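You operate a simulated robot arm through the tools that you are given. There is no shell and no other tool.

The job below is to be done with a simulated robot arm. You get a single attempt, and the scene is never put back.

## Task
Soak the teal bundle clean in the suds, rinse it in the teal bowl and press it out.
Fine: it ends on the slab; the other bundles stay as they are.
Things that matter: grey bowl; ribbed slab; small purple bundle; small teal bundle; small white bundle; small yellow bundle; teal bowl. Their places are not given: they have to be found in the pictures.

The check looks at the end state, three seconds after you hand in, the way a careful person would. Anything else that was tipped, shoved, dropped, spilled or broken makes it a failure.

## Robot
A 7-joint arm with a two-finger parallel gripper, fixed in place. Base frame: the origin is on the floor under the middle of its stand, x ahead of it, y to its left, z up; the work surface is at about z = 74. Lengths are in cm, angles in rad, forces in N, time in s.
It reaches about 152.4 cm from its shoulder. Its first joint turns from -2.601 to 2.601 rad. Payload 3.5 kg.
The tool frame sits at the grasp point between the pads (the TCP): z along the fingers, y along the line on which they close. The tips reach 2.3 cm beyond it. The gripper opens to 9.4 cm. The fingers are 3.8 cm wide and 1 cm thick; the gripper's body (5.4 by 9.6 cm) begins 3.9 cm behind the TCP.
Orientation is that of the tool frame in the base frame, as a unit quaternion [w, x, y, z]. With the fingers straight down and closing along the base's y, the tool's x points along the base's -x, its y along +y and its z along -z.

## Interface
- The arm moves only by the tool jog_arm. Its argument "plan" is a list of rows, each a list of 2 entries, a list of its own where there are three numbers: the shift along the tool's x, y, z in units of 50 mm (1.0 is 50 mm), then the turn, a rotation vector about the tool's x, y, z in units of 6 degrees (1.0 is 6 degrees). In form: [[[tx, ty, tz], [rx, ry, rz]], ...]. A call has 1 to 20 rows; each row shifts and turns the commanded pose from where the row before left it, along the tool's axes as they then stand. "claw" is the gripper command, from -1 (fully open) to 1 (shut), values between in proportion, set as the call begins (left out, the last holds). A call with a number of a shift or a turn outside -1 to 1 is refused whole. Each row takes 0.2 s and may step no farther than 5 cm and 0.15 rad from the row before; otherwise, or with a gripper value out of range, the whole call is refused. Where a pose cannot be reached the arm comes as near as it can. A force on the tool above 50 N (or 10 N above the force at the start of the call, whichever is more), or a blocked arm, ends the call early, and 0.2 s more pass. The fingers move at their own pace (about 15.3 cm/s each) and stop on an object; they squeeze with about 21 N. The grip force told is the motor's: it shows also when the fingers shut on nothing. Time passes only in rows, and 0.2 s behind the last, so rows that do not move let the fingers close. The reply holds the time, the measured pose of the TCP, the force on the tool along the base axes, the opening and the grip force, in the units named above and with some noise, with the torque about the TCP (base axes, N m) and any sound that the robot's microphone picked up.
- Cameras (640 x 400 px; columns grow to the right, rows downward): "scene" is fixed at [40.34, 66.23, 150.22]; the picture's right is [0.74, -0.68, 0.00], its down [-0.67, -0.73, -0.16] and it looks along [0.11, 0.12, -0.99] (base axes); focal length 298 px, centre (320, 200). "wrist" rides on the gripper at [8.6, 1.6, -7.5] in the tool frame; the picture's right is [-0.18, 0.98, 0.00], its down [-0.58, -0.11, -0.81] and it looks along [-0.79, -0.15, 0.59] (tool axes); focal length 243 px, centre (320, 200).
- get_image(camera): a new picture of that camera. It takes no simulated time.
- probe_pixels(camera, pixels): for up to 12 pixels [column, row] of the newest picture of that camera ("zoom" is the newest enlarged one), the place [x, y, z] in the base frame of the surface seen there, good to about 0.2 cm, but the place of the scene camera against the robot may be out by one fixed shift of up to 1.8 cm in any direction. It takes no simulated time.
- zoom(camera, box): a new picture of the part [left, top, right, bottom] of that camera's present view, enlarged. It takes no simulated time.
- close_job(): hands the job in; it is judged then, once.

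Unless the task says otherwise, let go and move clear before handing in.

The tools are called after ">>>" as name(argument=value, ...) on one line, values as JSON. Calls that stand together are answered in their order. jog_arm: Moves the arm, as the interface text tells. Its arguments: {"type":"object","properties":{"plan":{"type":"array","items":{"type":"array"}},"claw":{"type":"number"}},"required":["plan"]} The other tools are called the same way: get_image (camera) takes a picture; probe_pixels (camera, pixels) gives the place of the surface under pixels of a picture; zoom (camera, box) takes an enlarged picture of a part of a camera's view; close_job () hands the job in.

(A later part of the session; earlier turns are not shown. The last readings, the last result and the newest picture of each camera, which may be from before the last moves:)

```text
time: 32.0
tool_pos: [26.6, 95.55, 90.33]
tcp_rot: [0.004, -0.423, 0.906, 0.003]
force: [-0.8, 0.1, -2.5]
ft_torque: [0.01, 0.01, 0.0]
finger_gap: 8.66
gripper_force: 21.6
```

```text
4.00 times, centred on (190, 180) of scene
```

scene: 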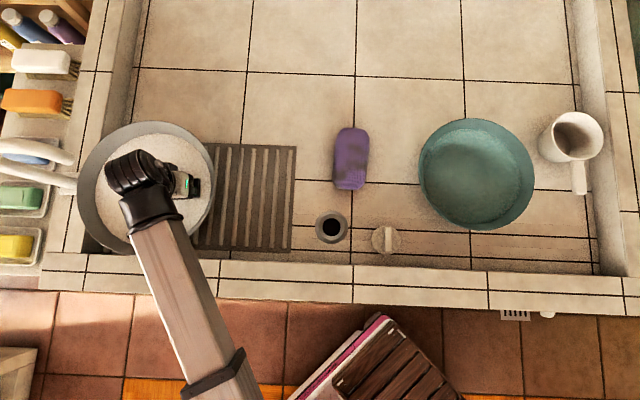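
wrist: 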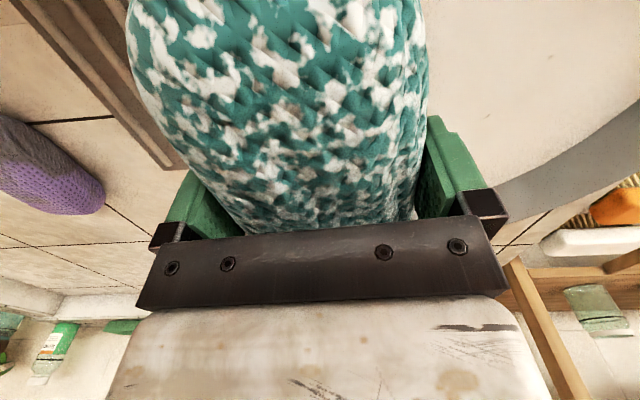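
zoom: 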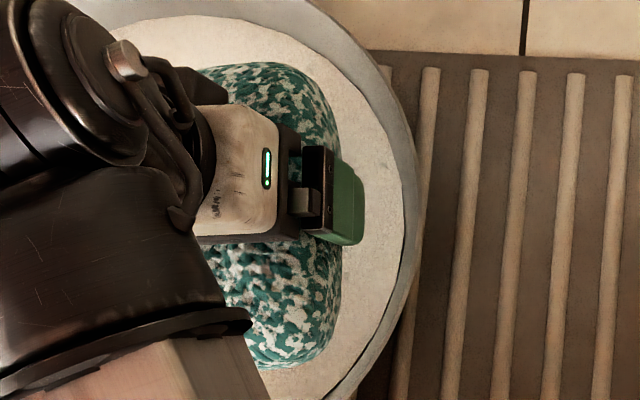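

Most of the brown is gone, but a few brownish specks may remain near zoom (180,200) and (390,340). I'll dip it again for a longer soak with gentle agitation.

>>> jog_arm(plan=[[[0, 0, 0.2], [0, 0, 0]], [[0, 0, 0.25], [0, 0, 0]], [[0, 0, 0.2], [0, 0, 0]], [[0, 0.05, 0.12], [0, 0, 0]], [[0, 0.05, 0.12], [0, 0, 0]], [[0, 0.05, 0.12], [0, 0, 0]], [[0, 0.05, 0.12], [0, 0, 0]], [[0, 0.05, 0.12], [0, 0, 0]], [[0, 0.05, 0.12], [0, 0, 0]], [[0, 0.05, 0.12], [0, 0, 0]], [[0, 0.05, 0.12], [0, 0, 0]], [[0, 0.04, 0.12], [0, 0, 0]], [[0, 0, 0.12], [0, 0, 0]], [[0, 0, 0.06], [0, 0, 0]], [[0, 0, 0], [0, 0, 0]]], claw=1)

>>> jog_arm(plan=[[[0, 0.08, 0], [0, 0, 0]], [[0, 0.08, 0], [0, 0, 0]], [[0, -0.08, 0], [0, 0, 0]], [[0, -0.08, 0], [0, 0, 0]], [[0.08, 0, 0], [0, 0, 0]], [[-0.08, 0, 0], [0, 0, 0]], [[-0.08, 0, 0], [0, 0, 0]], [[0.08, 0, 0], [0, 0, 0]], [[0, 0.08, 0], [0, 0, 0]], [[0, 0.08, 0], [0, 0, 0]], [[0, -0.08, 0], [0, 0, 0]], [[0, -0.08, 0], [0, 0, 0]], [[0.08, 0, 0], [0, 0, 0]], [[-0.08, 0, 0], [0, 0, 0]], [[-0.08, 0, 0], [0, 0, 0]], [[0.08, 0, 0], [0, 0, 0]], [[0, 0, -0.08], [0, 0, 0]], [[0, 0, 0.08], [0, 0, 0]], [[0, 0, -0.08], [0, 0, 0]], [[0, 0, 0.08], [0, 0, 0]]], claw=1)

>>> jog_arm(plan=[[[0, 0.08, 0], [0, 0, 0]], [[0, 0.08, 0], [0, 0, 0]], [[0, -0.08, 0], [0, 0, 0]], [[0, -0.08, 0], [0, 0, 0]], [[0.08, 0, 0], [0, 0, 0]], [[-0.08, 0, 0], [0, 0, 0]], [[-0.08, 0, 0], [0, 0, 0]], [[0.08, 0, 0], [0, 0, 0]], [[0, 0.08, 0], [0, 0, 0]], [[0, 0.08, 0], [0, 0, 0]], [[0, -0.08, 0], [0, 0, 0]], [[0, -0.08, 0], [0, 0, 0]], [[0.08, 0, 0], [0, 0, 0]], [[-0.08, 0, 0], [0, 0, 0]], [[-0.08, 0, 0], [0, 0, 0]], [[0.08, 0, 0], [0, 0, 0]], [[0, 0, -0.08], [0, 0, 0]], [[0, 0, 0.08], [0, 0, 0]], [[0, 0, -0.08], [0, 0, 0]], [[0, 0, 0.08], [0, 0, 0]]], claw=1)

>>> jog_arm(plan=[[[0, 0.08, 0], [0, 0, 0]], [[0, 0.08, 0], [0, 0, 0]], [[0, -0.08, 0], [0, 0, 0]], [[0, -0.08, 0], [0, 0, 0]], [[0.08, 0, 0], [0, 0, 0]], [[-0.08, 0, 0], [0, 0, 0]], [[-0.08, 0, 0], [0, 0, 0]], [[0.08, 0, 0], [0, 0, 0]], [[0, 0.08, 0], [0, 0, 0]], [[0, 0.08, 0], [0, 0, 0]], [[0, -0.08, 0], [0, 0, 0]], [[0, -0.08, 0], [0, 0, 0]], [[0.08, 0, 0], [0, 0, 0]], [[-0.08, 0, 0], [0, 0, 0]], [[-0.08, 0, 0], [0, 0, 0]], [[0.08, 0, 0], [0, 0, 0]], [[0, 0, -0.08], [0, 0, 0]], [[0, 0, 0.08], [0, 0, 0]], [[0, 0, -0.08], [0, 0, 0]], [[0, 0, 0.08], [0, 0, 0]]], claw=1)

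```text
time: 35.2
tool_pos: [25.0, 97.12, 80.58]
tcp_rot: [0.003, -0.423, 0.906, 0.002]
force: [0.3, 0.5, -2.3]
ft_torque: [0.02, 0.0, -0.01]
finger_gap: 8.61
gripper_force: 21.1
```

```text
time: 39.4
tool_pos: [25.13, 97.0, 80.72]
tcp_rot: [0.004, -0.424, 0.906, 0.003]
force: [0.4, 3.4, 0.8]
ft_torque: [-0.19, 0.1, -0.14]
finger_gap: 8.69
gripper_force: 20.7
```

```text
time: 43.6
tool_pos: [24.99, 97.1, 80.65]
tcp_rot: [0.003, -0.423, 0.906, 0.003]
force: [0.1, -0.3, -2.1]
ft_torque: [0.04, 0.05, 0.0]
finger_gap: 8.63
gripper_force: 20.8
```

```text
time: 47.8
tool_pos: [24.94, 96.94, 80.62]
tcp_rot: [0.003, -0.423, 0.906, 0.002]
force: [1.1, 0.0, -2.4]
ft_torque: [-0.03, 0.02, 0.02]
finger_gap: 8.64
gripper_force: 20.9
```

In one swish I saw a brief 3 N sideways force, so the bundle lightly touched the bowl's wall. I'll lift out more centrally and check both the stains and whether the bowl is still in its place.

>>> jog_arm(plan=[[[0, 0.02, -0.12], [0, 0, 0]], [[0, 0, -0.12], [0, 0, 0]], [[0, 0, -0.12], [0, 0, 0]], [[0, -0.05, -0.12], [0, 0, 0]], [[0, -0.05, -0.12], [0, 0, 0]], [[0, -0.05, -0.12], [0, 0, 0]], [[0, -0.06, -0.12], [0, 0, 0]], [[0, -0.06, -0.12], [0, 0, 0]], [[0, -0.06, -0.15], [0, 0, 0]], [[0, -0.06, -0.2], [0, 0, 0]], [[0, -0.05, -0.2], [0, 0, 0]], [[0, 0, -0.2], [0, 0, 0]], [[0, 0, -0.2], [0, 0, 0]], [[0, 0, 0], [0, 0, 0]]], claw=1)

>>> get_image(camera="wrist")

>>> zoom(camera="wrist", box=[120, 0, 440, 230])

>>> get_image(camera="scene")

>>> zoom(camera="scene", box=[60, 90, 300, 270])

```text
time: 50.8
tool_pos: [26.55, 95.53, 90.2]
tcp_rot: [0.004, -0.423, 0.906, 0.003]
force: [-0.3, -0.1, -1.6]
ft_torque: [0.0, 0.0, 0.02]
finger_gap: 8.64
gripper_force: 21.0
```

```text
taken
```

wrist: 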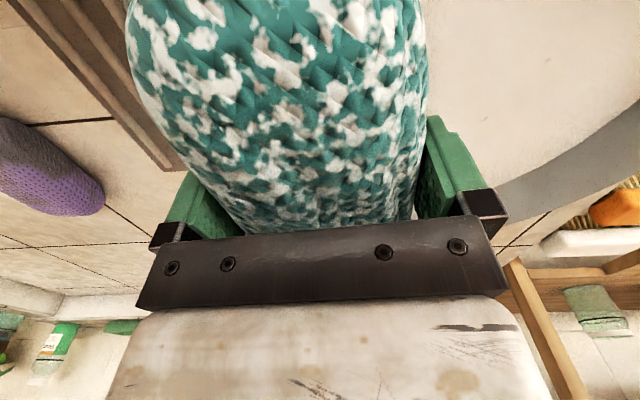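

```text
1.74 times, centred on (280, 115) of wrist
```

zoom: 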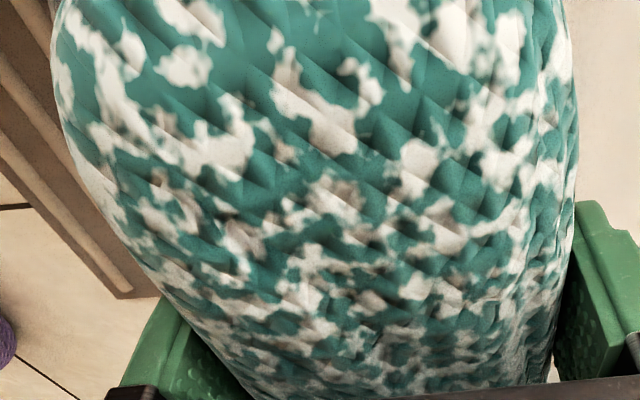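

```text
taken
```

scene: 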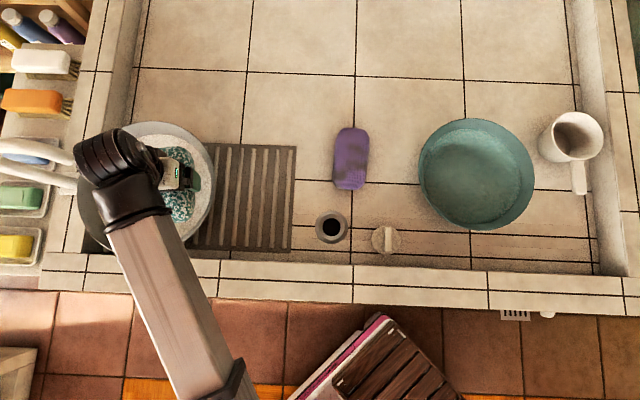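

```text
2.22 times, centred on (180, 180) of scene
```

zoom: 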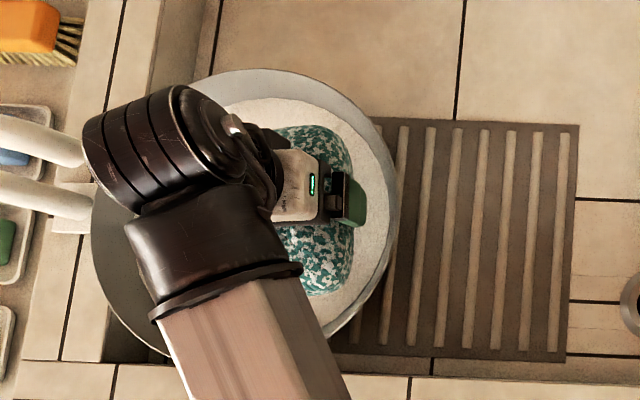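

The foam pattern looks the same as before with clean teal between the patches, and the bowl has not moved. I'll let it drip over the suds for a few seconds and then check the weight.

>>> jog_arm(plan=[[[0, 0, 0], [0, 0, 0]], [[0, 0, 0], [0, 0, 0]], [[0, 0, 0], [0, 0, 0]], [[0, 0, 0], [0, 0, 0]], [[0, 0, 0], [0, 0, 0]], [[0, 0, 0], [0, 0, 0]], [[0, 0, 0], [0, 0, 0]], [[0, 0, 0], [0, 0, 0]], [[0, 0, 0], [0, 0, 0]], [[0, 0, 0], [0, 0, 0]], [[0, 0, 0], [0, 0, 0]], [[0, 0, 0], [0, 0, 0]], [[0, 0, 0], [0, 0, 0]], [[0, 0, 0], [0, 0, 0]], [[0, 0, 0], [0, 0, 0]], [[0, 0, 0], [0, 0, 0]], [[0, 0, 0], [0, 0, 0]], [[0, 0, 0], [0, 0, 0]], [[0, 0, 0], [0, 0, 0]], [[0, 0, 0], [0, 0, 0]]], claw=1)

>>> get_image(camera="wrist")

>>> zoom(camera="scene", box=[140, 120, 240, 240])

```text
time: 55.0
tool_pos: [26.57, 95.57, 90.14]
tcp_rot: [0.003, -0.423, 0.906, 0.002]
force: [0.5, 0.8, -1.8]
ft_torque: [0.0, 0.01, -0.01]
finger_gap: 8.62
gripper_force: 20.7
```

```text
taken
```

wrist: 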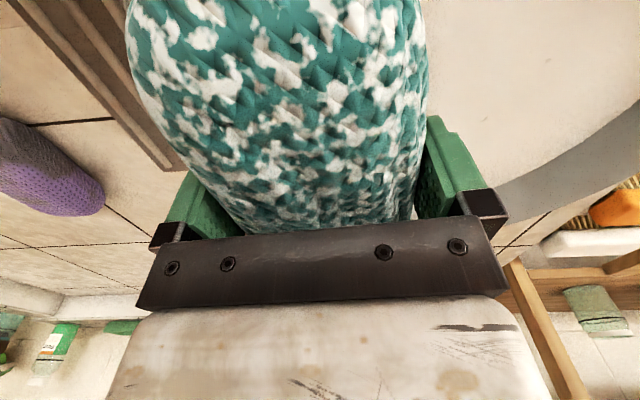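

```text
3.33 times, centred on (190, 180) of scene
```

zoom: 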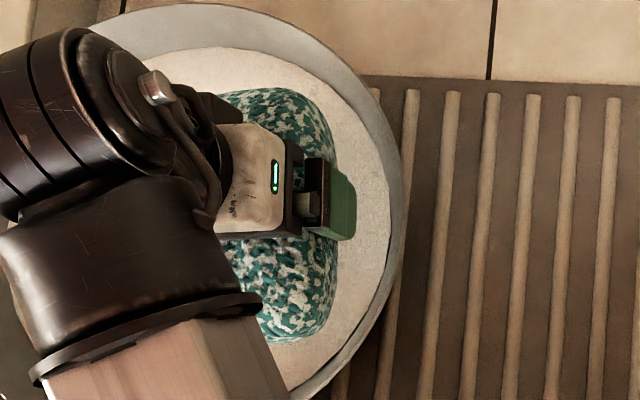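

The weight is steady at 1.8 N. I'll carry it to the teal bowl by a detour on the far side of the purple bundle, so no suds can drip on it. First I'll go up and around to above the empty tiles.

>>> jog_arm(plan=[[[0, -0.1, -0.4], [0, 0, 0]], [[0, -0.2, -0.4], [0, 0, 0]], [[-0.5, -0.5, 0], [0, 0, 0]], [[-0.61, -0.5, 0], [0, 0, 0]], [[-0.61, -0.5, 0], [0, 0, 0]], [[-0.61, -0.5, 0], [0, 0, 0]], [[-0.61, -0.5, 0], [0, 0, 0]], [[-0.61, -0.5, 0], [0, 0, 0]], [[-0.61, -0.5, 0], [0, 0, 0]], [[-0.68, -0.5, 0], [0, 0, 0]], [[0, -0.8, 0], [0, 0, 0]], [[0, -0.83, 0], [0, 0, 0]], [[0, -0.83, 0], [0, 0, 0]], [[0, -0.83, 0], [0, 0, 0]], [[0, -0.83, 0], [0, 0, 0]], [[0, -0.83, 0], [0, 0, 0]], [[0, -0.7, 0], [0, 0, 0]], [[0, 0, 0], [0, 0, 0]]], claw=1)

>>> get_image(camera="scene")

>>> get_image(camera="wrist")

```text
time: 58.8
tool_pos: [80.1, 82.26, 94.41]
tcp_rot: [0.004, -0.423, 0.906, 0.003]
force: [-0.5, -0.4, -2.2]
ft_torque: [0.0, -0.01, 0.0]
finger_gap: 8.64
gripper_force: 21.3
```

```text
taken
```

scene: 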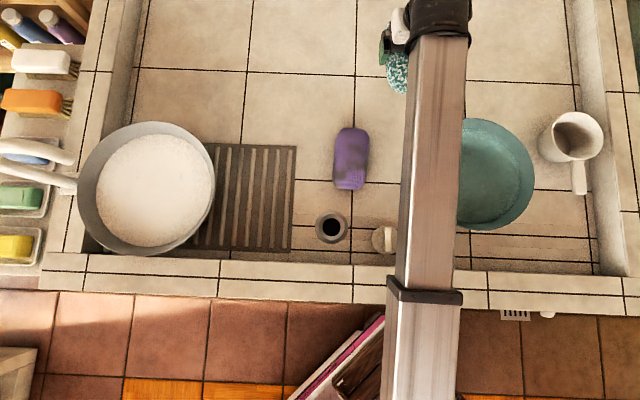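

```text
taken
```

wrist: 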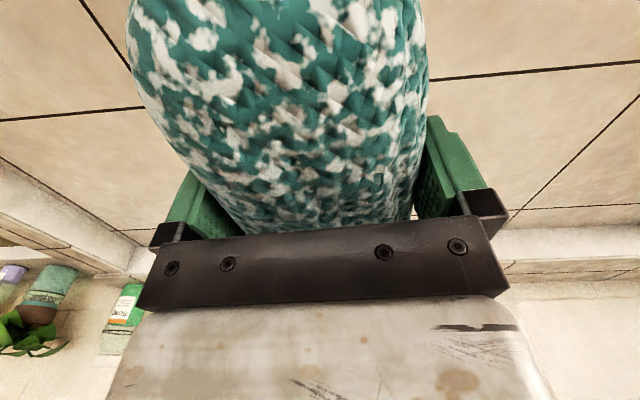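

The suds bowl (147,188) and purple bundle (350,158) are unchanged. I'll move over the centre of the teal bowl at (77.5, 54.1), still high.

>>> jog_arm(plan=[[[0.4, -0.5, 0], [0, 0, 0]], [[0.6, -0.5, 0], [0, 0, 0]], [[0.7, -0.5, 0], [0, 0, 0]], [[0.7, -0.5, 0], [0, 0, 0]], [[0.7, -0.45, 0], [0, 0, 0]], [[0.6, -0.4, 0], [0, 0, 0]], [[0.55, -0.25, 0], [0, 0, 0]], [[0.39, -0.12, 0], [0, 0, 0]], [[0, 0, 0], [0, 0, 0]]], claw=1)

>>> get_image(camera="scene")

>>> get_image(camera="wrist")

```text
time: 60.8
tool_pos: [77.73, 54.06, 94.06]
tcp_rot: [0.003, -0.423, 0.906, 0.002]
force: [0.3, 0.2, -2.8]
ft_torque: [0.0, -0.02, 0.01]
finger_gap: 8.65
gripper_force: 20.9
```

```text
taken
```

scene: 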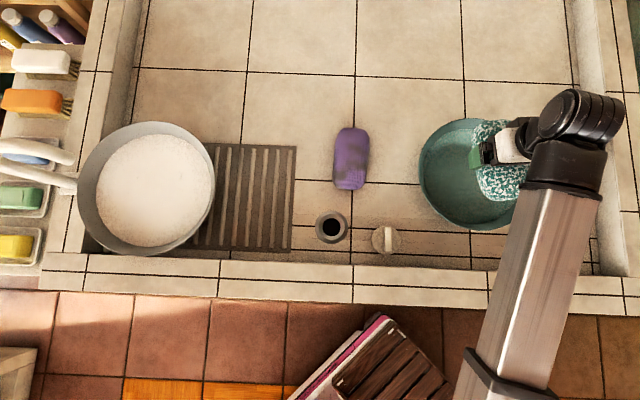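

```text
taken
```

wrist: 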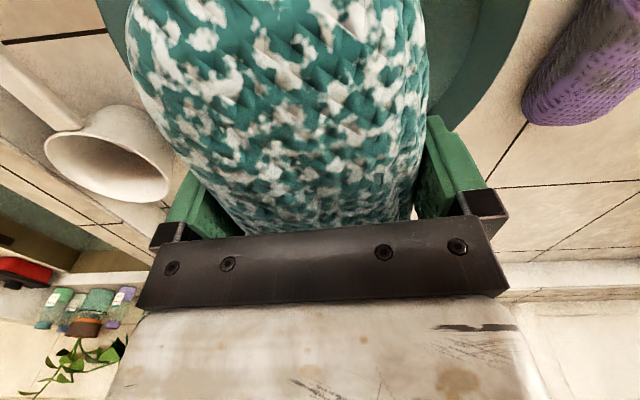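

The bundle is centred over the teal bowl. I'll lower it past the rim and then slowly into the water until it is covered.

>>> jog_arm(plan=[[[0, 0.04, 0.4], [0, 0, 0]], [[0, 0, 0.4], [0, 0, 0]], [[0, 0, 0.4], [0, 0, 0]], [[0, 0, 0.3], [0, 0, 0]], [[0, 0, 0.2], [0, 0, 0]], [[0, 0, 0.1], [0, 0, 0]], [[0, 0, 0.1], [0, 0, 0]], [[0, 0, 0.1], [0, 0, 0]], [[0, 0, 0.1], [0, 0, 0]], [[0, 0, 0.1], [0, 0, 0]], [[0, 0, 0.1], [0, 0, 0]], [[0, 0, 0.1], [0, 0, 0]], [[0, 0, 0.1], [0, 0, 0]], [[0, 0, 0.1], [0, 0, 0]], [[0, 0, 0.1], [0, 0, 0]], [[0, 0, 0.1], [0, 0, 0]], [[0, 0, 0.1], [0, 0, 0]], [[0, 0, 0.1], [0, 0, 0]], [[0, 0, 0], [0, 0, 0]]], claw=1)

>>> get_image(camera="scene")

>>> get_image(camera="wrist")

```text
time: 64.8
tool_pos: [77.62, 54.42, 78.93]
tcp_rot: [0.003, -0.423, 0.906, 0.003]
force: [0.6, -0.3, -3.2]
ft_torque: [-0.06, -0.02, -0.05]
finger_gap: 8.63
gripper_force: 21.1
```

```text
taken
```

scene: 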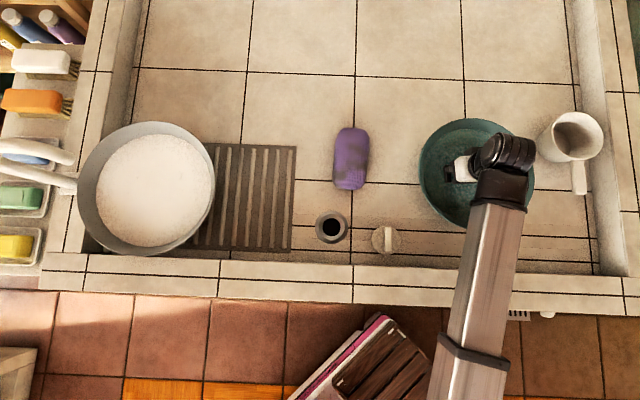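

```text
taken
```

wrist: 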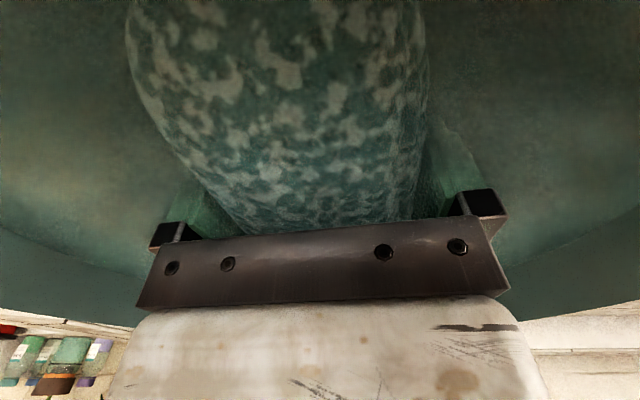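

The bundle is under water and I can see the foam through it. I'll swish with very small, slow strokes and watch the foam disappear.

>>> jog_arm(plan=[[[0, 0.06, 0], [0, 0, 0]], [[0, -0.06, 0], [0, 0, 0]], [[0, -0.06, 0], [0, 0, 0]], [[0, 0.06, 0], [0, 0, 0]], [[0.05, 0, 0], [0, 0, 0]], [[-0.05, 0, 0], [0, 0, 0]], [[-0.05, 0, 0], [0, 0, 0]], [[0.05, 0, 0], [0, 0, 0]], [[0, 0.06, 0], [0, 0, 0]], [[0, -0.06, 0], [0, 0, 0]], [[0, -0.06, 0], [0, 0, 0]], [[0, 0.06, 0], [0, 0, 0]], [[0.05, 0, 0], [0, 0, 0]], [[-0.05, 0, 0], [0, 0, 0]], [[-0.05, 0, 0], [0, 0, 0]], [[0.05, 0, 0], [0, 0, 0]], [[0, 0, -0.05], [0, 0, 0]], [[0, 0, 0.05], [0, 0, 0]], [[0, 0, -0.05], [0, 0, 0]], [[0, 0, 0.05], [0, 0, 0]]], claw=1)

>>> get_image(camera="wrist")

```text
time: 69.0
tool_pos: [77.65, 54.25, 79.0]
tcp_rot: [0.003, -0.424, 0.906, 0.002]
force: [0.2, -0.4, -2.2]
ft_torque: [0.01, -0.02, -0.01]
finger_gap: 8.61
gripper_force: 20.5
```

```text
taken
```

wrist: 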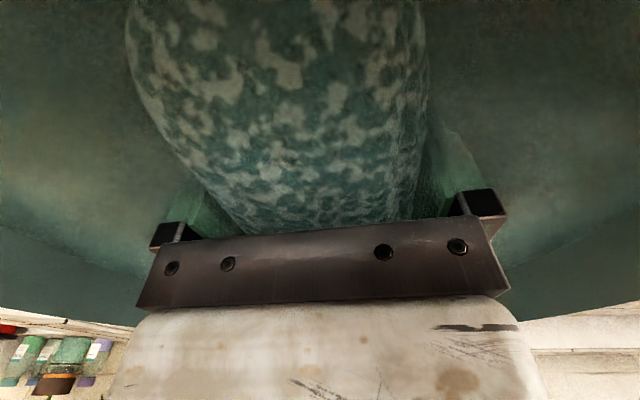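

The foam is still there after 4 s of rinsing. I'll keep swishing for longer and look again.

>>> jog_arm(plan=[[[0, 0.08, 0], [0, 0, 0]], [[0, -0.08, 0], [0, 0, 0]], [[0, -0.08, 0], [0, 0, 0]], [[0, 0.08, 0], [0, 0, 0]], [[0.06, 0, 0], [0, 0, 0]], [[-0.06, 0, 0], [0, 0, 0]], [[-0.06, 0, 0], [0, 0, 0]], [[0.06, 0, 0], [0, 0, 0]], [[0, 0.08, 0], [0, 0, 0]], [[0, -0.08, 0], [0, 0, 0]], [[0, -0.08, 0], [0, 0, 0]], [[0, 0.08, 0], [0, 0, 0]], [[0.06, 0, 0], [0, 0, 0]], [[-0.06, 0, 0], [0, 0, 0]], [[-0.06, 0, 0], [0, 0, 0]], [[0.06, 0, 0], [0, 0, 0]], [[0, 0, -0.08], [0, 0, 0]], [[0, 0, 0.08], [0, 0, 0]], [[0, 0, -0.08], [0, 0, 0]], [[0, 0, 0.08], [0, 0, 0]]], claw=1)

>>> jog_arm(plan=[[[0, 0.08, 0], [0, 0, 0]], [[0, -0.08, 0], [0, 0, 0]], [[0, -0.08, 0], [0, 0, 0]], [[0, 0.08, 0], [0, 0, 0]], [[0.06, 0, 0], [0, 0, 0]], [[-0.06, 0, 0], [0, 0, 0]], [[-0.06, 0, 0], [0, 0, 0]], [[0.06, 0, 0], [0, 0, 0]], [[0, 0.08, 0], [0, 0, 0]], [[0, -0.08, 0], [0, 0, 0]], [[0, -0.08, 0], [0, 0, 0]], [[0, 0.08, 0], [0, 0, 0]], [[0.06, 0, 0], [0, 0, 0]], [[-0.06, 0, 0], [0, 0, 0]], [[-0.06, 0, 0], [0, 0, 0]], [[0.06, 0, 0], [0, 0, 0]], [[0, 0, -0.08], [0, 0, 0]], [[0, 0, 0.08], [0, 0, 0]], [[0, 0, -0.08], [0, 0, 0]], [[0, 0, 0.08], [0, 0, 0]]], claw=1)

>>> get_image(camera="wrist")

```text
time: 73.2
tool_pos: [77.65, 54.29, 79.0]
tcp_rot: [0.004, -0.424, 0.906, 0.003]
force: [0.4, 0.0, -3.5]
ft_torque: [0.01, 0.0, 0.02]
finger_gap: 8.62
gripper_force: 21.2
```

```text
time: 77.4
tool_pos: [77.6, 54.28, 79.18]
tcp_rot: [0.004, -0.424, 0.906, 0.002]
force: [-0.2, 0.1, -2.3]
ft_torque: [0.03, 0.0, -0.03]
finger_gap: 8.62
gripper_force: 21.1
```

```text
taken
```

wrist: 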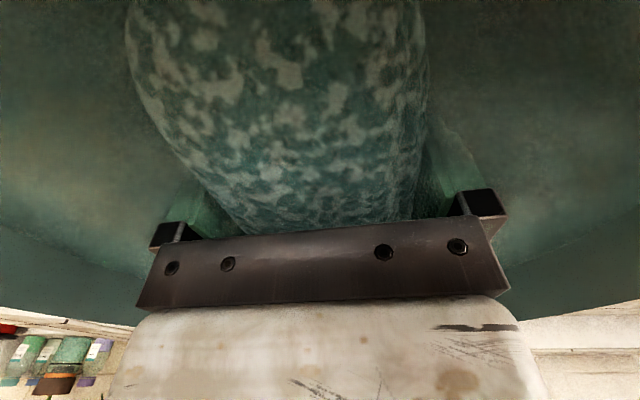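

The foam still shows after 12 s of small strokes, so I'll lift the bundle just above the water to see its actual state.

>>> jog_arm(plan=[[[0, 0, -0.1], [0, 0, 0]], [[0, 0, -0.12], [0, 0, 0]], [[0, 0, -0.12], [0, 0, 0]], [[0, 0, -0.12], [0, 0, 0]], [[0, 0, -0.12], [0, 0, 0]], [[0, 0, -0.12], [0, 0, 0]], [[0, 0, -0.12], [0, 0, 0]], [[0, 0, -0.12], [0, 0, 0]], [[0, 0, -0.15], [0, 0, 0]], [[0, 0, -0.15], [0, 0, 0]], [[0, 0, -0.15], [0, 0, 0]], [[0, 0, -0.15], [0, 0, 0]], [[0, 0, 0], [0, 0, 0]]], claw=1)

>>> get_image(camera="wrist")

>>> zoom(camera="scene", box=[400, 90, 620, 270])

```text
time: 80.2
tool_pos: [77.68, 54.24, 86.8]
tcp_rot: [0.004, -0.423, 0.906, 0.002]
force: [0.3, -0.1, -2.4]
ft_torque: [0.03, 0.03, 0.02]
finger_gap: 8.59
gripper_force: 21.2
```

```text
taken
```

wrist: 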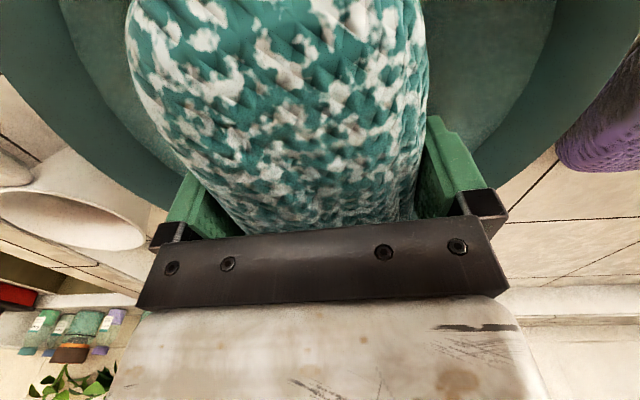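

```text
2.22 times, centred on (510, 180) of scene
```

zoom: 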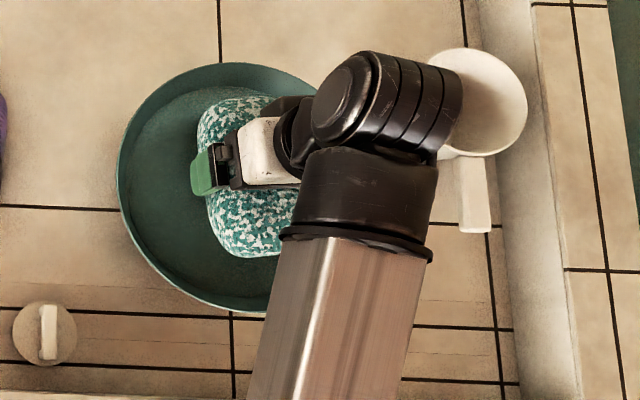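

The foam looks much the same as before. I'll zoom in to compare it closely with the earlier view at the suds bowl.

>>> zoom(camera="wrist", box=[120, 0, 440, 230])

>>> probe_pixels(camera="wrist", pixels=[[280, 30], [280, 100], [280, 180], [95, 90], [100, 150], [480, 60], [470, 100], [60, 60], [530, 100]])

```text
1.74 times, centred on (280, 115) of wrist
```

zoom: 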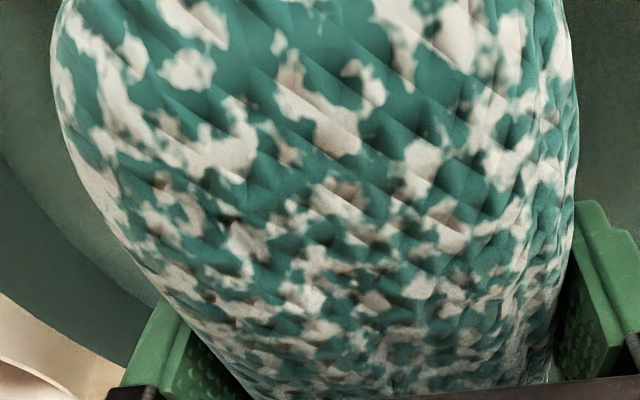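

```text
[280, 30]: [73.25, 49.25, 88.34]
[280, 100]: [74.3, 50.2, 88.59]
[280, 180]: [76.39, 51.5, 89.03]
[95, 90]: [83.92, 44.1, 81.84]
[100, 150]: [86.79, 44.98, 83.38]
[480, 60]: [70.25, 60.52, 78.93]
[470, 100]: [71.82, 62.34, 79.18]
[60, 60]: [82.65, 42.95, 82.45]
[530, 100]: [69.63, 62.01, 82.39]
```

The foam is unchanged, so the rinse probably needs more work or depth. I'll dunk it again, a little deeper, with wider strokes and some up-and-down dips, and watch for contact with the bowl.

>>> jog_arm(plan=[[[0, 0, 0.15], [0, 0, 0]], [[0, 0, 0.15], [0, 0, 0]], [[0, 0, 0.15], [0, 0, 0]], [[0, 0, 0.15], [0, 0, 0]], [[0, 0, 0.15], [0, 0, 0]], [[0, 0, 0.15], [0, 0, 0]], [[0, 0, 0.15], [0, 0, 0]], [[0, 0, 0.15], [0, 0, 0]], [[0, 0, 0.15], [0, 0, 0]], [[0, 0, 0.15], [0, 0, 0]], [[0, 0, 0.1], [0, 0, 0]], [[0, 0, 0.08], [0, 0, 0]], [[0, 0, 0], [0, 0, 0]]], claw=1)

>>> jog_arm(plan=[[[0, 0.14, 0], [0, 0, 0]], [[0, -0.14, 0], [0, 0, 0]], [[0, -0.14, 0], [0, 0, 0]], [[0, 0.14, 0], [0, 0, 0]], [[0, 0.14, 0], [0, 0, 0]], [[0, -0.14, 0], [0, 0, 0]], [[0, -0.14, 0], [0, 0, 0]], [[0, 0.14, 0], [0, 0, 0]], [[0, 0.14, 0], [0, 0, 0]], [[0, -0.14, 0], [0, 0, 0]], [[0, -0.14, 0], [0, 0, 0]], [[0, 0.14, 0], [0, 0, 0]], [[0, 0.14, 0], [0, 0, 0]], [[0, -0.14, 0], [0, 0, 0]], [[0, -0.14, 0], [0, 0, 0]], [[0, 0.14, 0], [0, 0, 0]], [[0, 0, 0], [0, 0, 0]]], claw=1)

>>> get_image(camera="wrist")

```text
time: 83.0
tool_pos: [77.63, 54.38, 78.42]
tcp_rot: [0.003, -0.423, 0.906, 0.003]
force: [0.3, 0.8, -1.7]
ft_torque: [0.01, 0.0, -0.01]
finger_gap: 8.64
gripper_force: 21.2
```

```text
time: 86.6
tool_pos: [77.7, 54.31, 78.53]
tcp_rot: [0.003, -0.423, 0.906, 0.002]
force: [-0.5, 0.4, -2.7]
ft_torque: [-0.02, 0.0, -0.01]
finger_gap: 8.62
gripper_force: 20.9
```

```text
taken
```

wrist: 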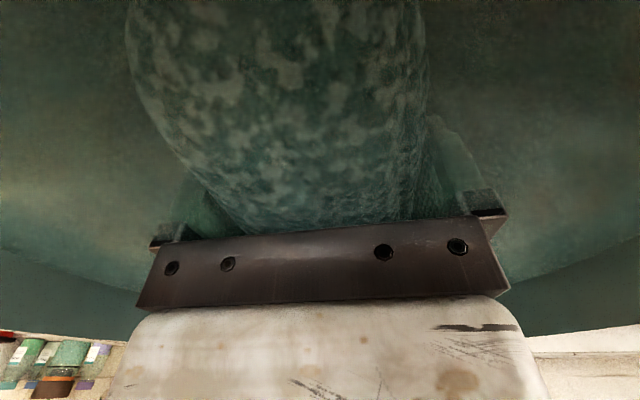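

The foam is still visible under water. I'll try real dunks, lifting the bundle mostly out of the water and lowering it again several times over the middle of the bowl.

>>> jog_arm(plan=[[[0, 0, -0.3], [0, 0, 0]], [[0, 0, -0.3], [0, 0, 0]], [[0, 0, -0.3], [0, 0, 0]], [[0, 0, -0.3], [0, 0, 0]], [[0, 0, 0.3], [0, 0, 0]], [[0, 0, 0.3], [0, 0, 0]], [[0, 0, 0.3], [0, 0, 0]], [[0, 0, 0.3], [0, 0, 0]], [[0, 0, 0], [0, 0, 0]], [[0, 0, -0.3], [0, 0, 0]], [[0, 0, -0.3], [0, 0, 0]], [[0, 0, -0.3], [0, 0, 0]], [[0, 0, -0.3], [0, 0, 0]], [[0, 0, 0.3], [0, 0, 0]], [[0, 0, 0.3], [0, 0, 0]], [[0, 0, 0.3], [0, 0, 0]], [[0, 0, 0.3], [0, 0, 0]], [[0, 0, 0], [0, 0, 0]]], claw=1)

>>> get_image(camera="wrist")

>>> get_image(camera="scene")

```text
time: 90.4
tool_pos: [77.51, 54.32, 78.22]
tcp_rot: [0.005, -0.423, 0.906, 0.003]
force: [0.6, 0.2, -2.5]
ft_torque: [0.0, 0.0, 0.01]
finger_gap: 8.62
gripper_force: 21.8
```

```text
taken
```

wrist: 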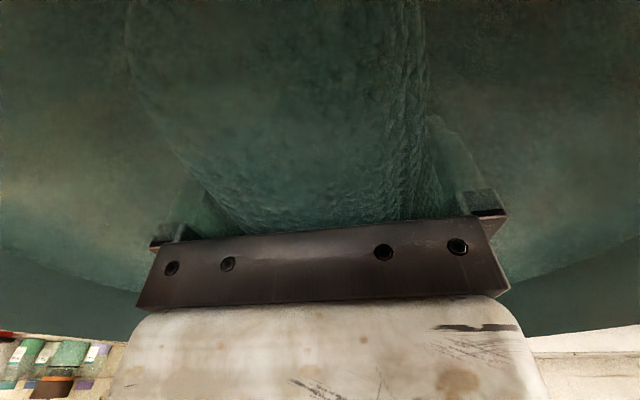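

```text
taken
```

scene: 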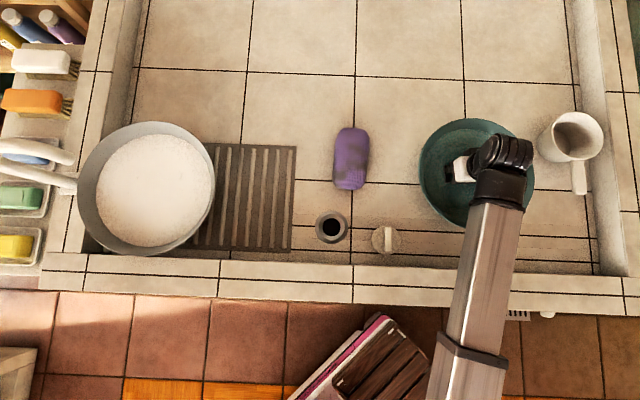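

The dunks worked: no foam is visible under water now. I'll do one more dunk, then lift out and inspect for foam and stains.

>>> jog_arm(plan=[[[0, 0, -0.3], [0, 0, 0]], [[0, 0, -0.3], [0, 0, 0]], [[0, 0, -0.3], [0, 0, 0]], [[0, 0, -0.3], [0, 0, 0]], [[0, 0, 0.3], [0, 0, 0]], [[0, 0, 0.3], [0, 0, 0]], [[0, 0, 0.3], [0, 0, 0]], [[0, 0, 0.25], [0, 0, 0]], [[0, 0, 0], [0, 0, 0]], [[0, 0, -0.2], [0, 0, 0]], [[0, 0, -0.25], [0, 0, 0]], [[0, 0, -0.25], [0, 0, 0]], [[0, 0, -0.25], [0, 0, 0]], [[0, 0, -0.25], [0, 0, 0]], [[0, 0, -0.25], [0, 0, 0]], [[0, 0, -0.25], [0, 0, 0]], [[0, 0, -0.2], [0, 0, 0]], [[0, 0, 0], [0, 0, 0]]], claw=1)

>>> get_image(camera="wrist")

>>> zoom(camera="wrist", box=[120, 0, 440, 230])

>>> zoom(camera="scene", box=[400, 90, 620, 270])

```text
time: 94.2
tool_pos: [77.62, 54.28, 87.99]
tcp_rot: [0.004, -0.424, 0.906, 0.003]
force: [0.4, -0.9, -3.2]
ft_torque: [0.01, 0.02, 0.0]
finger_gap: 8.61
gripper_force: 20.8
```

```text
taken
```

wrist: 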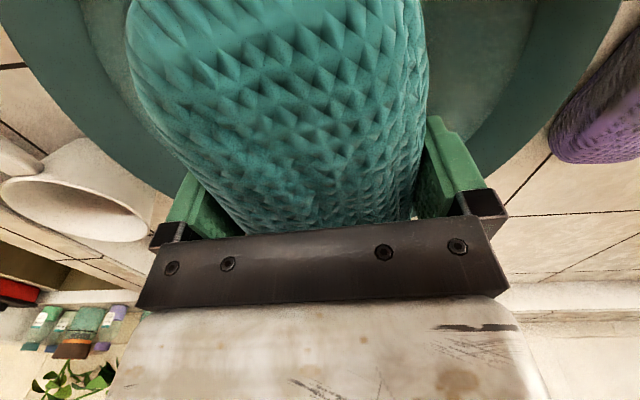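

```text
1.74 times, centred on (280, 115) of wrist
```

zoom: 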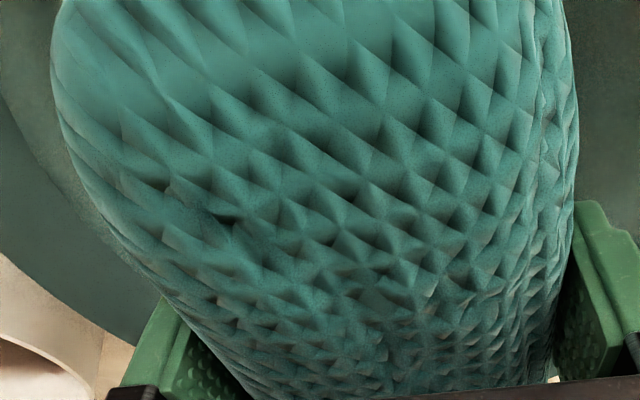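

```text
2.22 times, centred on (510, 180) of scene
```

zoom: 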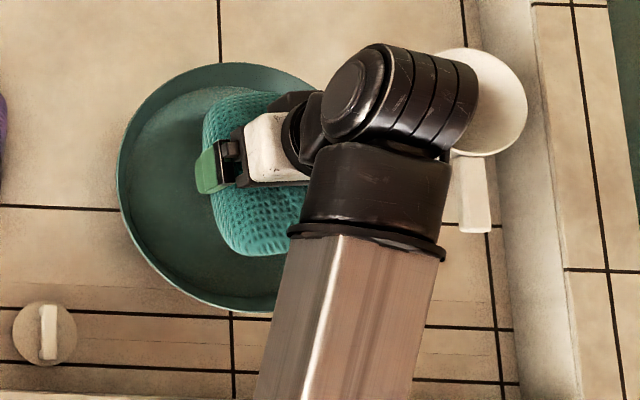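

The bundle is clean and free of foam. I'll let it drip over the bowl for a few seconds before moving off.

>>> jog_arm(plan=[[[0, 0, 0], [0, 0, 0]], [[0, 0, 0], [0, 0, 0]], [[0, 0, 0], [0, 0, 0]], [[0, 0, 0], [0, 0, 0]], [[0, 0, 0], [0, 0, 0]], [[0, 0, 0], [0, 0, 0]], [[0, 0, 0], [0, 0, 0]], [[0, 0, 0], [0, 0, 0]], [[0, 0, 0], [0, 0, 0]], [[0, 0, 0], [0, 0, 0]], [[0, 0, 0], [0, 0, 0]], [[0, 0, 0], [0, 0, 0]], [[0, 0, 0], [0, 0, 0]], [[0, 0, 0], [0, 0, 0]], [[0, 0, 0], [0, 0, 0]], [[0, 0, 0], [0, 0, 0]], [[0, 0, 0], [0, 0, 0]], [[0, 0, 0], [0, 0, 0]], [[0, 0, 0], [0, 0, 0]], [[0, 0, 0], [0, 0, 0]]], claw=1)

>>> get_image(camera="scene")

>>> probe_pixels(camera="scene", pixels=[[296, 147], [290, 250], [182, 248], [255, 200], [262, 200], [268, 200], [274, 200], [280, 200], [249, 180], [243, 180], [237, 180], [290, 160]])

>>> zoom(camera="scene", box=[170, 130, 310, 260])

```text
time: 98.4
tool_pos: [77.63, 54.21, 88.05]
tcp_rot: [0.003, -0.424, 0.906, 0.003]
force: [0.7, -0.5, -1.6]
ft_torque: [0.01, 0.05, -0.01]
finger_gap: 8.6
gripper_force: 20.7
```

```text
taken
```

scene: 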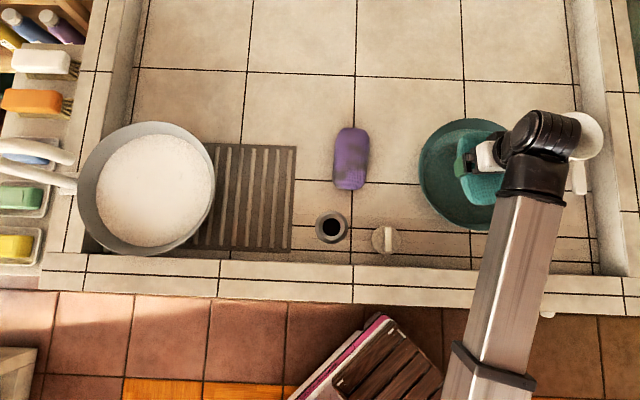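

```text
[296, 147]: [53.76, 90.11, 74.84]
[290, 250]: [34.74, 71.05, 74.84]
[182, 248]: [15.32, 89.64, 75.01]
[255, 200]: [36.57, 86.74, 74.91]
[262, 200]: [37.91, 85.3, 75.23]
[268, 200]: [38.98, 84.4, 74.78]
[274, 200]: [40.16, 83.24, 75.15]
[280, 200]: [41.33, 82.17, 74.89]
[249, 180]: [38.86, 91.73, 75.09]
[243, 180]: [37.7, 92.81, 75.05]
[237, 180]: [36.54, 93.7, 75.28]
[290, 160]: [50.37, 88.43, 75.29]
```

```text
3.08 times, centred on (240, 195) of scene
```

zoom: 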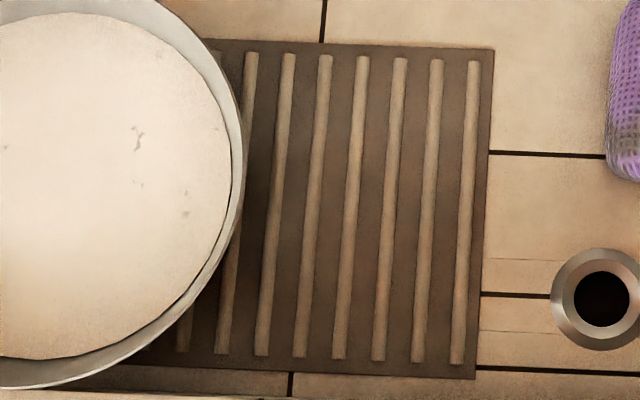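

The weight is now about 1.6 N and steady, and everything else in the scene is unchanged. The slab's free part is centred at about (39.2,84.3) with rib tops near z 74.5. I'll go back around the far side of the purple bundle.

>>> jog_arm(plan=[[[0, 0, -0.4], [0, 0, 0]], [[0, 0, -0.4], [0, 0, 0]], [[-0.2, 0.1, -0.4], [0, 0, 0]], [[-0.6, 0.42, 0], [0, 0, 0]], [[-0.64, 0.43, 0], [0, 0, 0]], [[-0.64, 0.43, 0], [0, 0, 0]], [[-0.64, 0.43, 0], [0, 0, 0]], [[-0.64, 0.43, 0], [0, 0, 0]], [[-0.64, 0.43, 0], [0, 0, 0]], [[-0.64, 0.45, 0], [0, 0, 0]], [[0, 0.8, 0], [0, 0, 0]], [[0, 0.83, 0], [0, 0, 0]], [[0, 0.83, 0], [0, 0, 0]], [[0, 0.83, 0], [0, 0, 0]], [[0, 0.83, 0], [0, 0, 0]], [[0, 0.83, 0], [0, 0, 0]], [[0, 0.83, 0], [0, 0, 0]], [[0, 0.5, 0], [0, 0, 0]], [[0, 0, 0], [0, 0, 0]]], claw=1)

>>> get_image(camera="scene")

```text
time: 102.4
tool_pos: [56.35, 102.26, 94.55]
tcp_rot: [0.004, -0.424, 0.906, 0.003]
force: [0.4, 0.8, -2.1]
ft_torque: [0.02, 0.01, 0.01]
finger_gap: 8.62
gripper_force: 21.1
```

```text
taken
```

scene: 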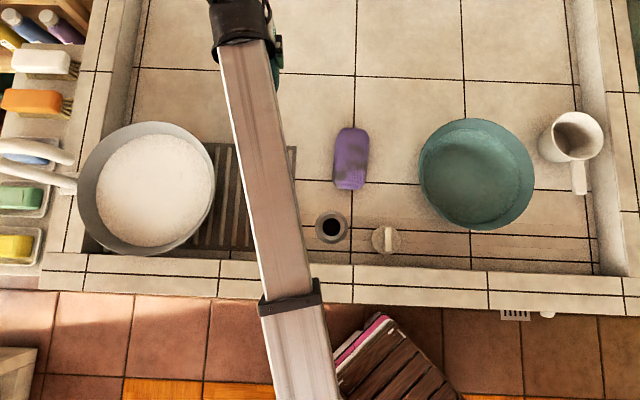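

The teal bowl and the purple bundle are undisturbed. I'll turn slightly to align with the slab's ribs and move over the free part of the slab.

>>> jog_arm(plan=[[[0, 0, 0], [0, 0, 0.65]], [[0.4, 0, 0], [0, 0, 0]], [[0.7, 0, 0], [0, 0, 0]], [[0.8, 0, 0], [0, 0, 0]], [[0.8, 0, 0], [0, 0, 0]], [[0.8, 0, 0.1], [0, 0, 0]], [[0.7, 0, 0.2], [0, 0, 0]], [[0.5, 0, 0.2], [0, 0, 0]], [[0.27, 0, 0.2], [0, 0, 0]], [[0, 0, 0.2], [0, 0, 0]], [[0, 0, 0], [0, 0, 0]]], claw=1)

>>> get_image(camera="scene")

>>> get_image(camera="wrist")

```text
time: 104.8
tool_pos: [39.3, 84.25, 89.65]
tcp_rot: [0.004, -0.392, 0.92, 0.002]
force: [0.7, -0.7, -2.6]
ft_torque: [-0.02, 0.02, 0.0]
finger_gap: 8.58
gripper_force: 21.1
```

```text
taken
```

scene: 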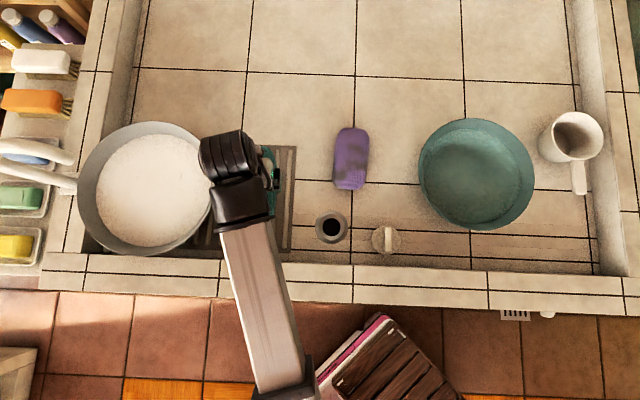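

```text
taken
```

wrist: 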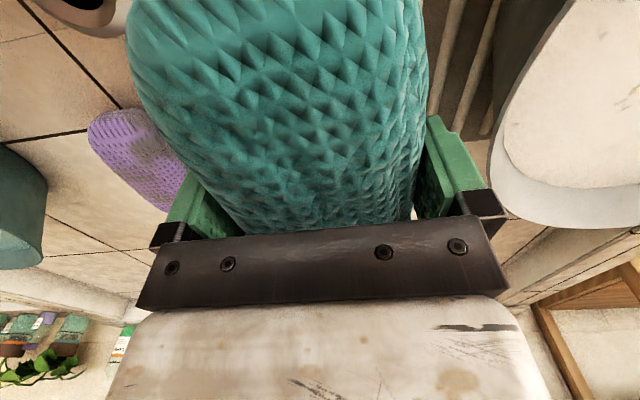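

The bundle hangs over the slab, clear of the grey bowl's rim (500,180) and well away from the purple bundle. I'll lower it to just above the ribs and then touch down in small steps.

>>> jog_arm(plan=[[[0, 0, 0.4], [0, 0, 0]], [[0, 0, 0.5], [0, 0, 0]], [[0, 0, 0.5], [0, 0, 0]], [[0, 0, 0.4], [0, 0, 0]], [[0, 0, 0.2], [0, 0, 0]], [[0, 0, 0.1], [0, 0, 0]], [[0, 0, 0.06], [0, 0, 0]], [[0, 0, 0], [0, 0, 0]]], claw=1)

```text
time: 106.6
tool_pos: [39.29, 84.34, 78.98]
tcp_rot: [0.004, -0.393, 0.92, 0.003]
force: [0.6, 0.5, -2.7]
ft_torque: [0.0, -0.04, 0.02]
finger_gap: 8.59
gripper_force: 21.0
```

>>> jog_arm(plan=[[[0, 0, 0.08], [0, 0, 0]], [[0, 0, 0.08], [0, 0, 0]], [[0, 0, 0.06], [0, 0, 0]], [[0, 0, 0], [0, 0, 0]]], claw=1)

```text
time: 107.6
tool_pos: [39.3, 84.36, 77.9]
tcp_rot: [0.003, -0.393, 0.92, 0.002]
force: [-1.0, 0.5, -2.9]
ft_torque: [0.02, 0.01, -0.01]
finger_gap: 8.63
gripper_force: 20.8
```

The bundle weighs about 2.8 N and has not touched yet at TCP z 77.9. I'll keep lowering in small steps until I feel the ribs.

>>> jog_arm(plan=[[[0, 0, 0.06], [0, 0, 0]], [[0, 0, 0.06], [0, 0, 0]], [[0, 0, 0], [0, 0, 0]]], claw=1)

```text
time: 108.4
tool_pos: [39.35, 84.32, 77.44]
tcp_rot: [0.004, -0.392, 0.92, 0.004]
force: [3.4, -4.3, 26.9]
ft_torque: [0.25, 0.19, 0.15]
finger_gap: 8.66
gripper_force: 20.4
```

Contact: the bundle now presses on the slab with about 27 N. I'll hold this press for two seconds.

>>> jog_arm(plan=[[[0, 0, 0], [0, 0, 0]], [[0, 0, 0], [0, 0, 0]], [[0, 0, 0], [0, 0, 0]], [[0, 0, 0], [0, 0, 0]], [[0, 0, 0], [0, 0, 0]], [[0, 0, 0], [0, 0, 0]], [[0, 0, 0], [0, 0, 0]], [[0, 0, 0], [0, 0, 0]], [[0, 0, 0], [0, 0, 0]], [[0, 0, 0], [0, 0, 0]]], claw=1)

>>> get_image(camera="scene")

>>> get_image(camera="wrist")

```text
time: 110.6
tool_pos: [39.22, 84.31, 77.4]
tcp_rot: [0.003, -0.392, 0.92, 0.003]
force: [6.8, -8.0, 18.1]
ft_torque: [0.17, 0.08, -0.41]
finger_gap: 8.64
gripper_force: 20.8
```

```text
taken
```

scene: 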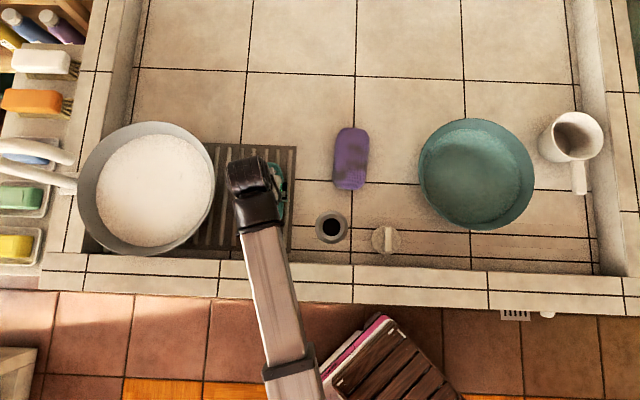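

```text
taken
```

wrist: 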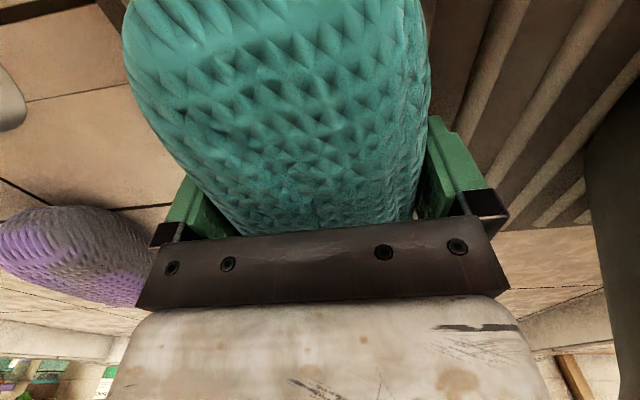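

The press also causes a sideways force of about 10 N, which I don't want on the slab. I'll ease up a little and check the weight.

>>> jog_arm(plan=[[[0, 0, -0.04], [0, 0, 0]], [[0, 0, -0.06], [0, 0, 0]], [[0, 0, -0.06], [0, 0, 0]], [[0, 0, 0], [0, 0, 0]], [[0, 0, 0], [0, 0, 0]]], claw=1)

>>> jog_arm(plan=[[[0, 0, 0], [0, 0, 0]], [[0, 0, 0], [0, 0, 0]]], claw=1)

>>> zoom(camera="scene", box=[170, 130, 310, 260])

```text
time: 111.8
tool_pos: [39.19, 84.52, 78.17]
tcp_rot: [0.003, -0.392, 0.92, 0.003]
force: [-1.2, 0.4, -1.4]
ft_torque: [0.01, -0.04, 0.0]
finger_gap: 8.67
gripper_force: 20.5
```

```text
time: 112.4
tool_pos: [39.24, 84.32, 78.17]
tcp_rot: [0.004, -0.392, 0.92, 0.003]
force: [-0.7, 0.2, -1.4]
ft_torque: [0.03, 0.01, 0.01]
finger_gap: 8.65
gripper_force: 21.4
```

```text
3.08 times, centred on (240, 195) of scene
```

zoom: 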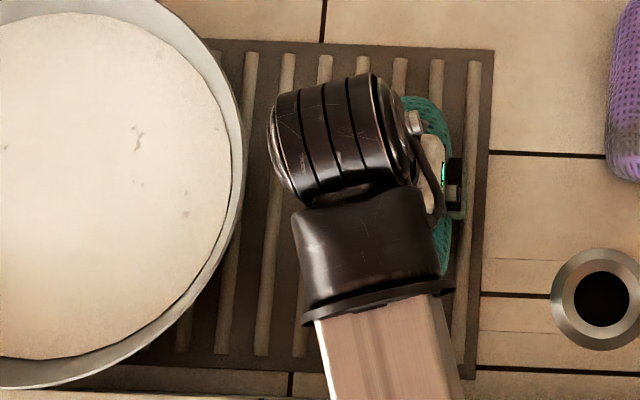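

The press worked: the bundle's weight fell from about 2.8 N to 1.4 N, and the slab has not moved. I'll press again briefly, release the pressure and weigh once more.

>>> jog_arm(plan=[[[0, 0, 0.08], [0, 0, 0]], [[0, 0, 0.06], [0, 0, 0]], [[0, 0, 0.01], [0, 0, 0]], [[0, 0, 0], [0, 0, 0]], [[0, 0, 0], [0, 0, 0]], [[0, 0, 0], [0, 0, 0]], [[0, 0, 0], [0, 0, 0]]], claw=1)

>>> jog_arm(plan=[[[0, 0, 0], [0, 0, 0]], [[0, 0, 0], [0, 0, 0]], [[0, 0, -0.05], [0, 0, 0]], [[0, 0, -0.05], [0, 0, 0]], [[0, 0, -0.05], [0, 0, 0]], [[0, 0, 0], [0, 0, 0]], [[0, 0, 0], [0, 0, 0]]], claw=1)

```text
time: 114.0
tool_pos: [39.24, 84.27, 77.6]
tcp_rot: [0.004, -0.392, 0.92, 0.003]
force: [1.8, 2.9, 11.1]
ft_torque: [0.57, 0.19, -0.11]
finger_gap: 8.65
gripper_force: 21.2
```

```text
time: 115.6
tool_pos: [39.35, 84.35, 78.05]
tcp_rot: [0.003, -0.392, 0.92, 0.002]
force: [0.3, 0.7, -1.1]
ft_torque: [-0.01, 0.04, 0.01]
finger_gap: 8.66
gripper_force: 21.6
```

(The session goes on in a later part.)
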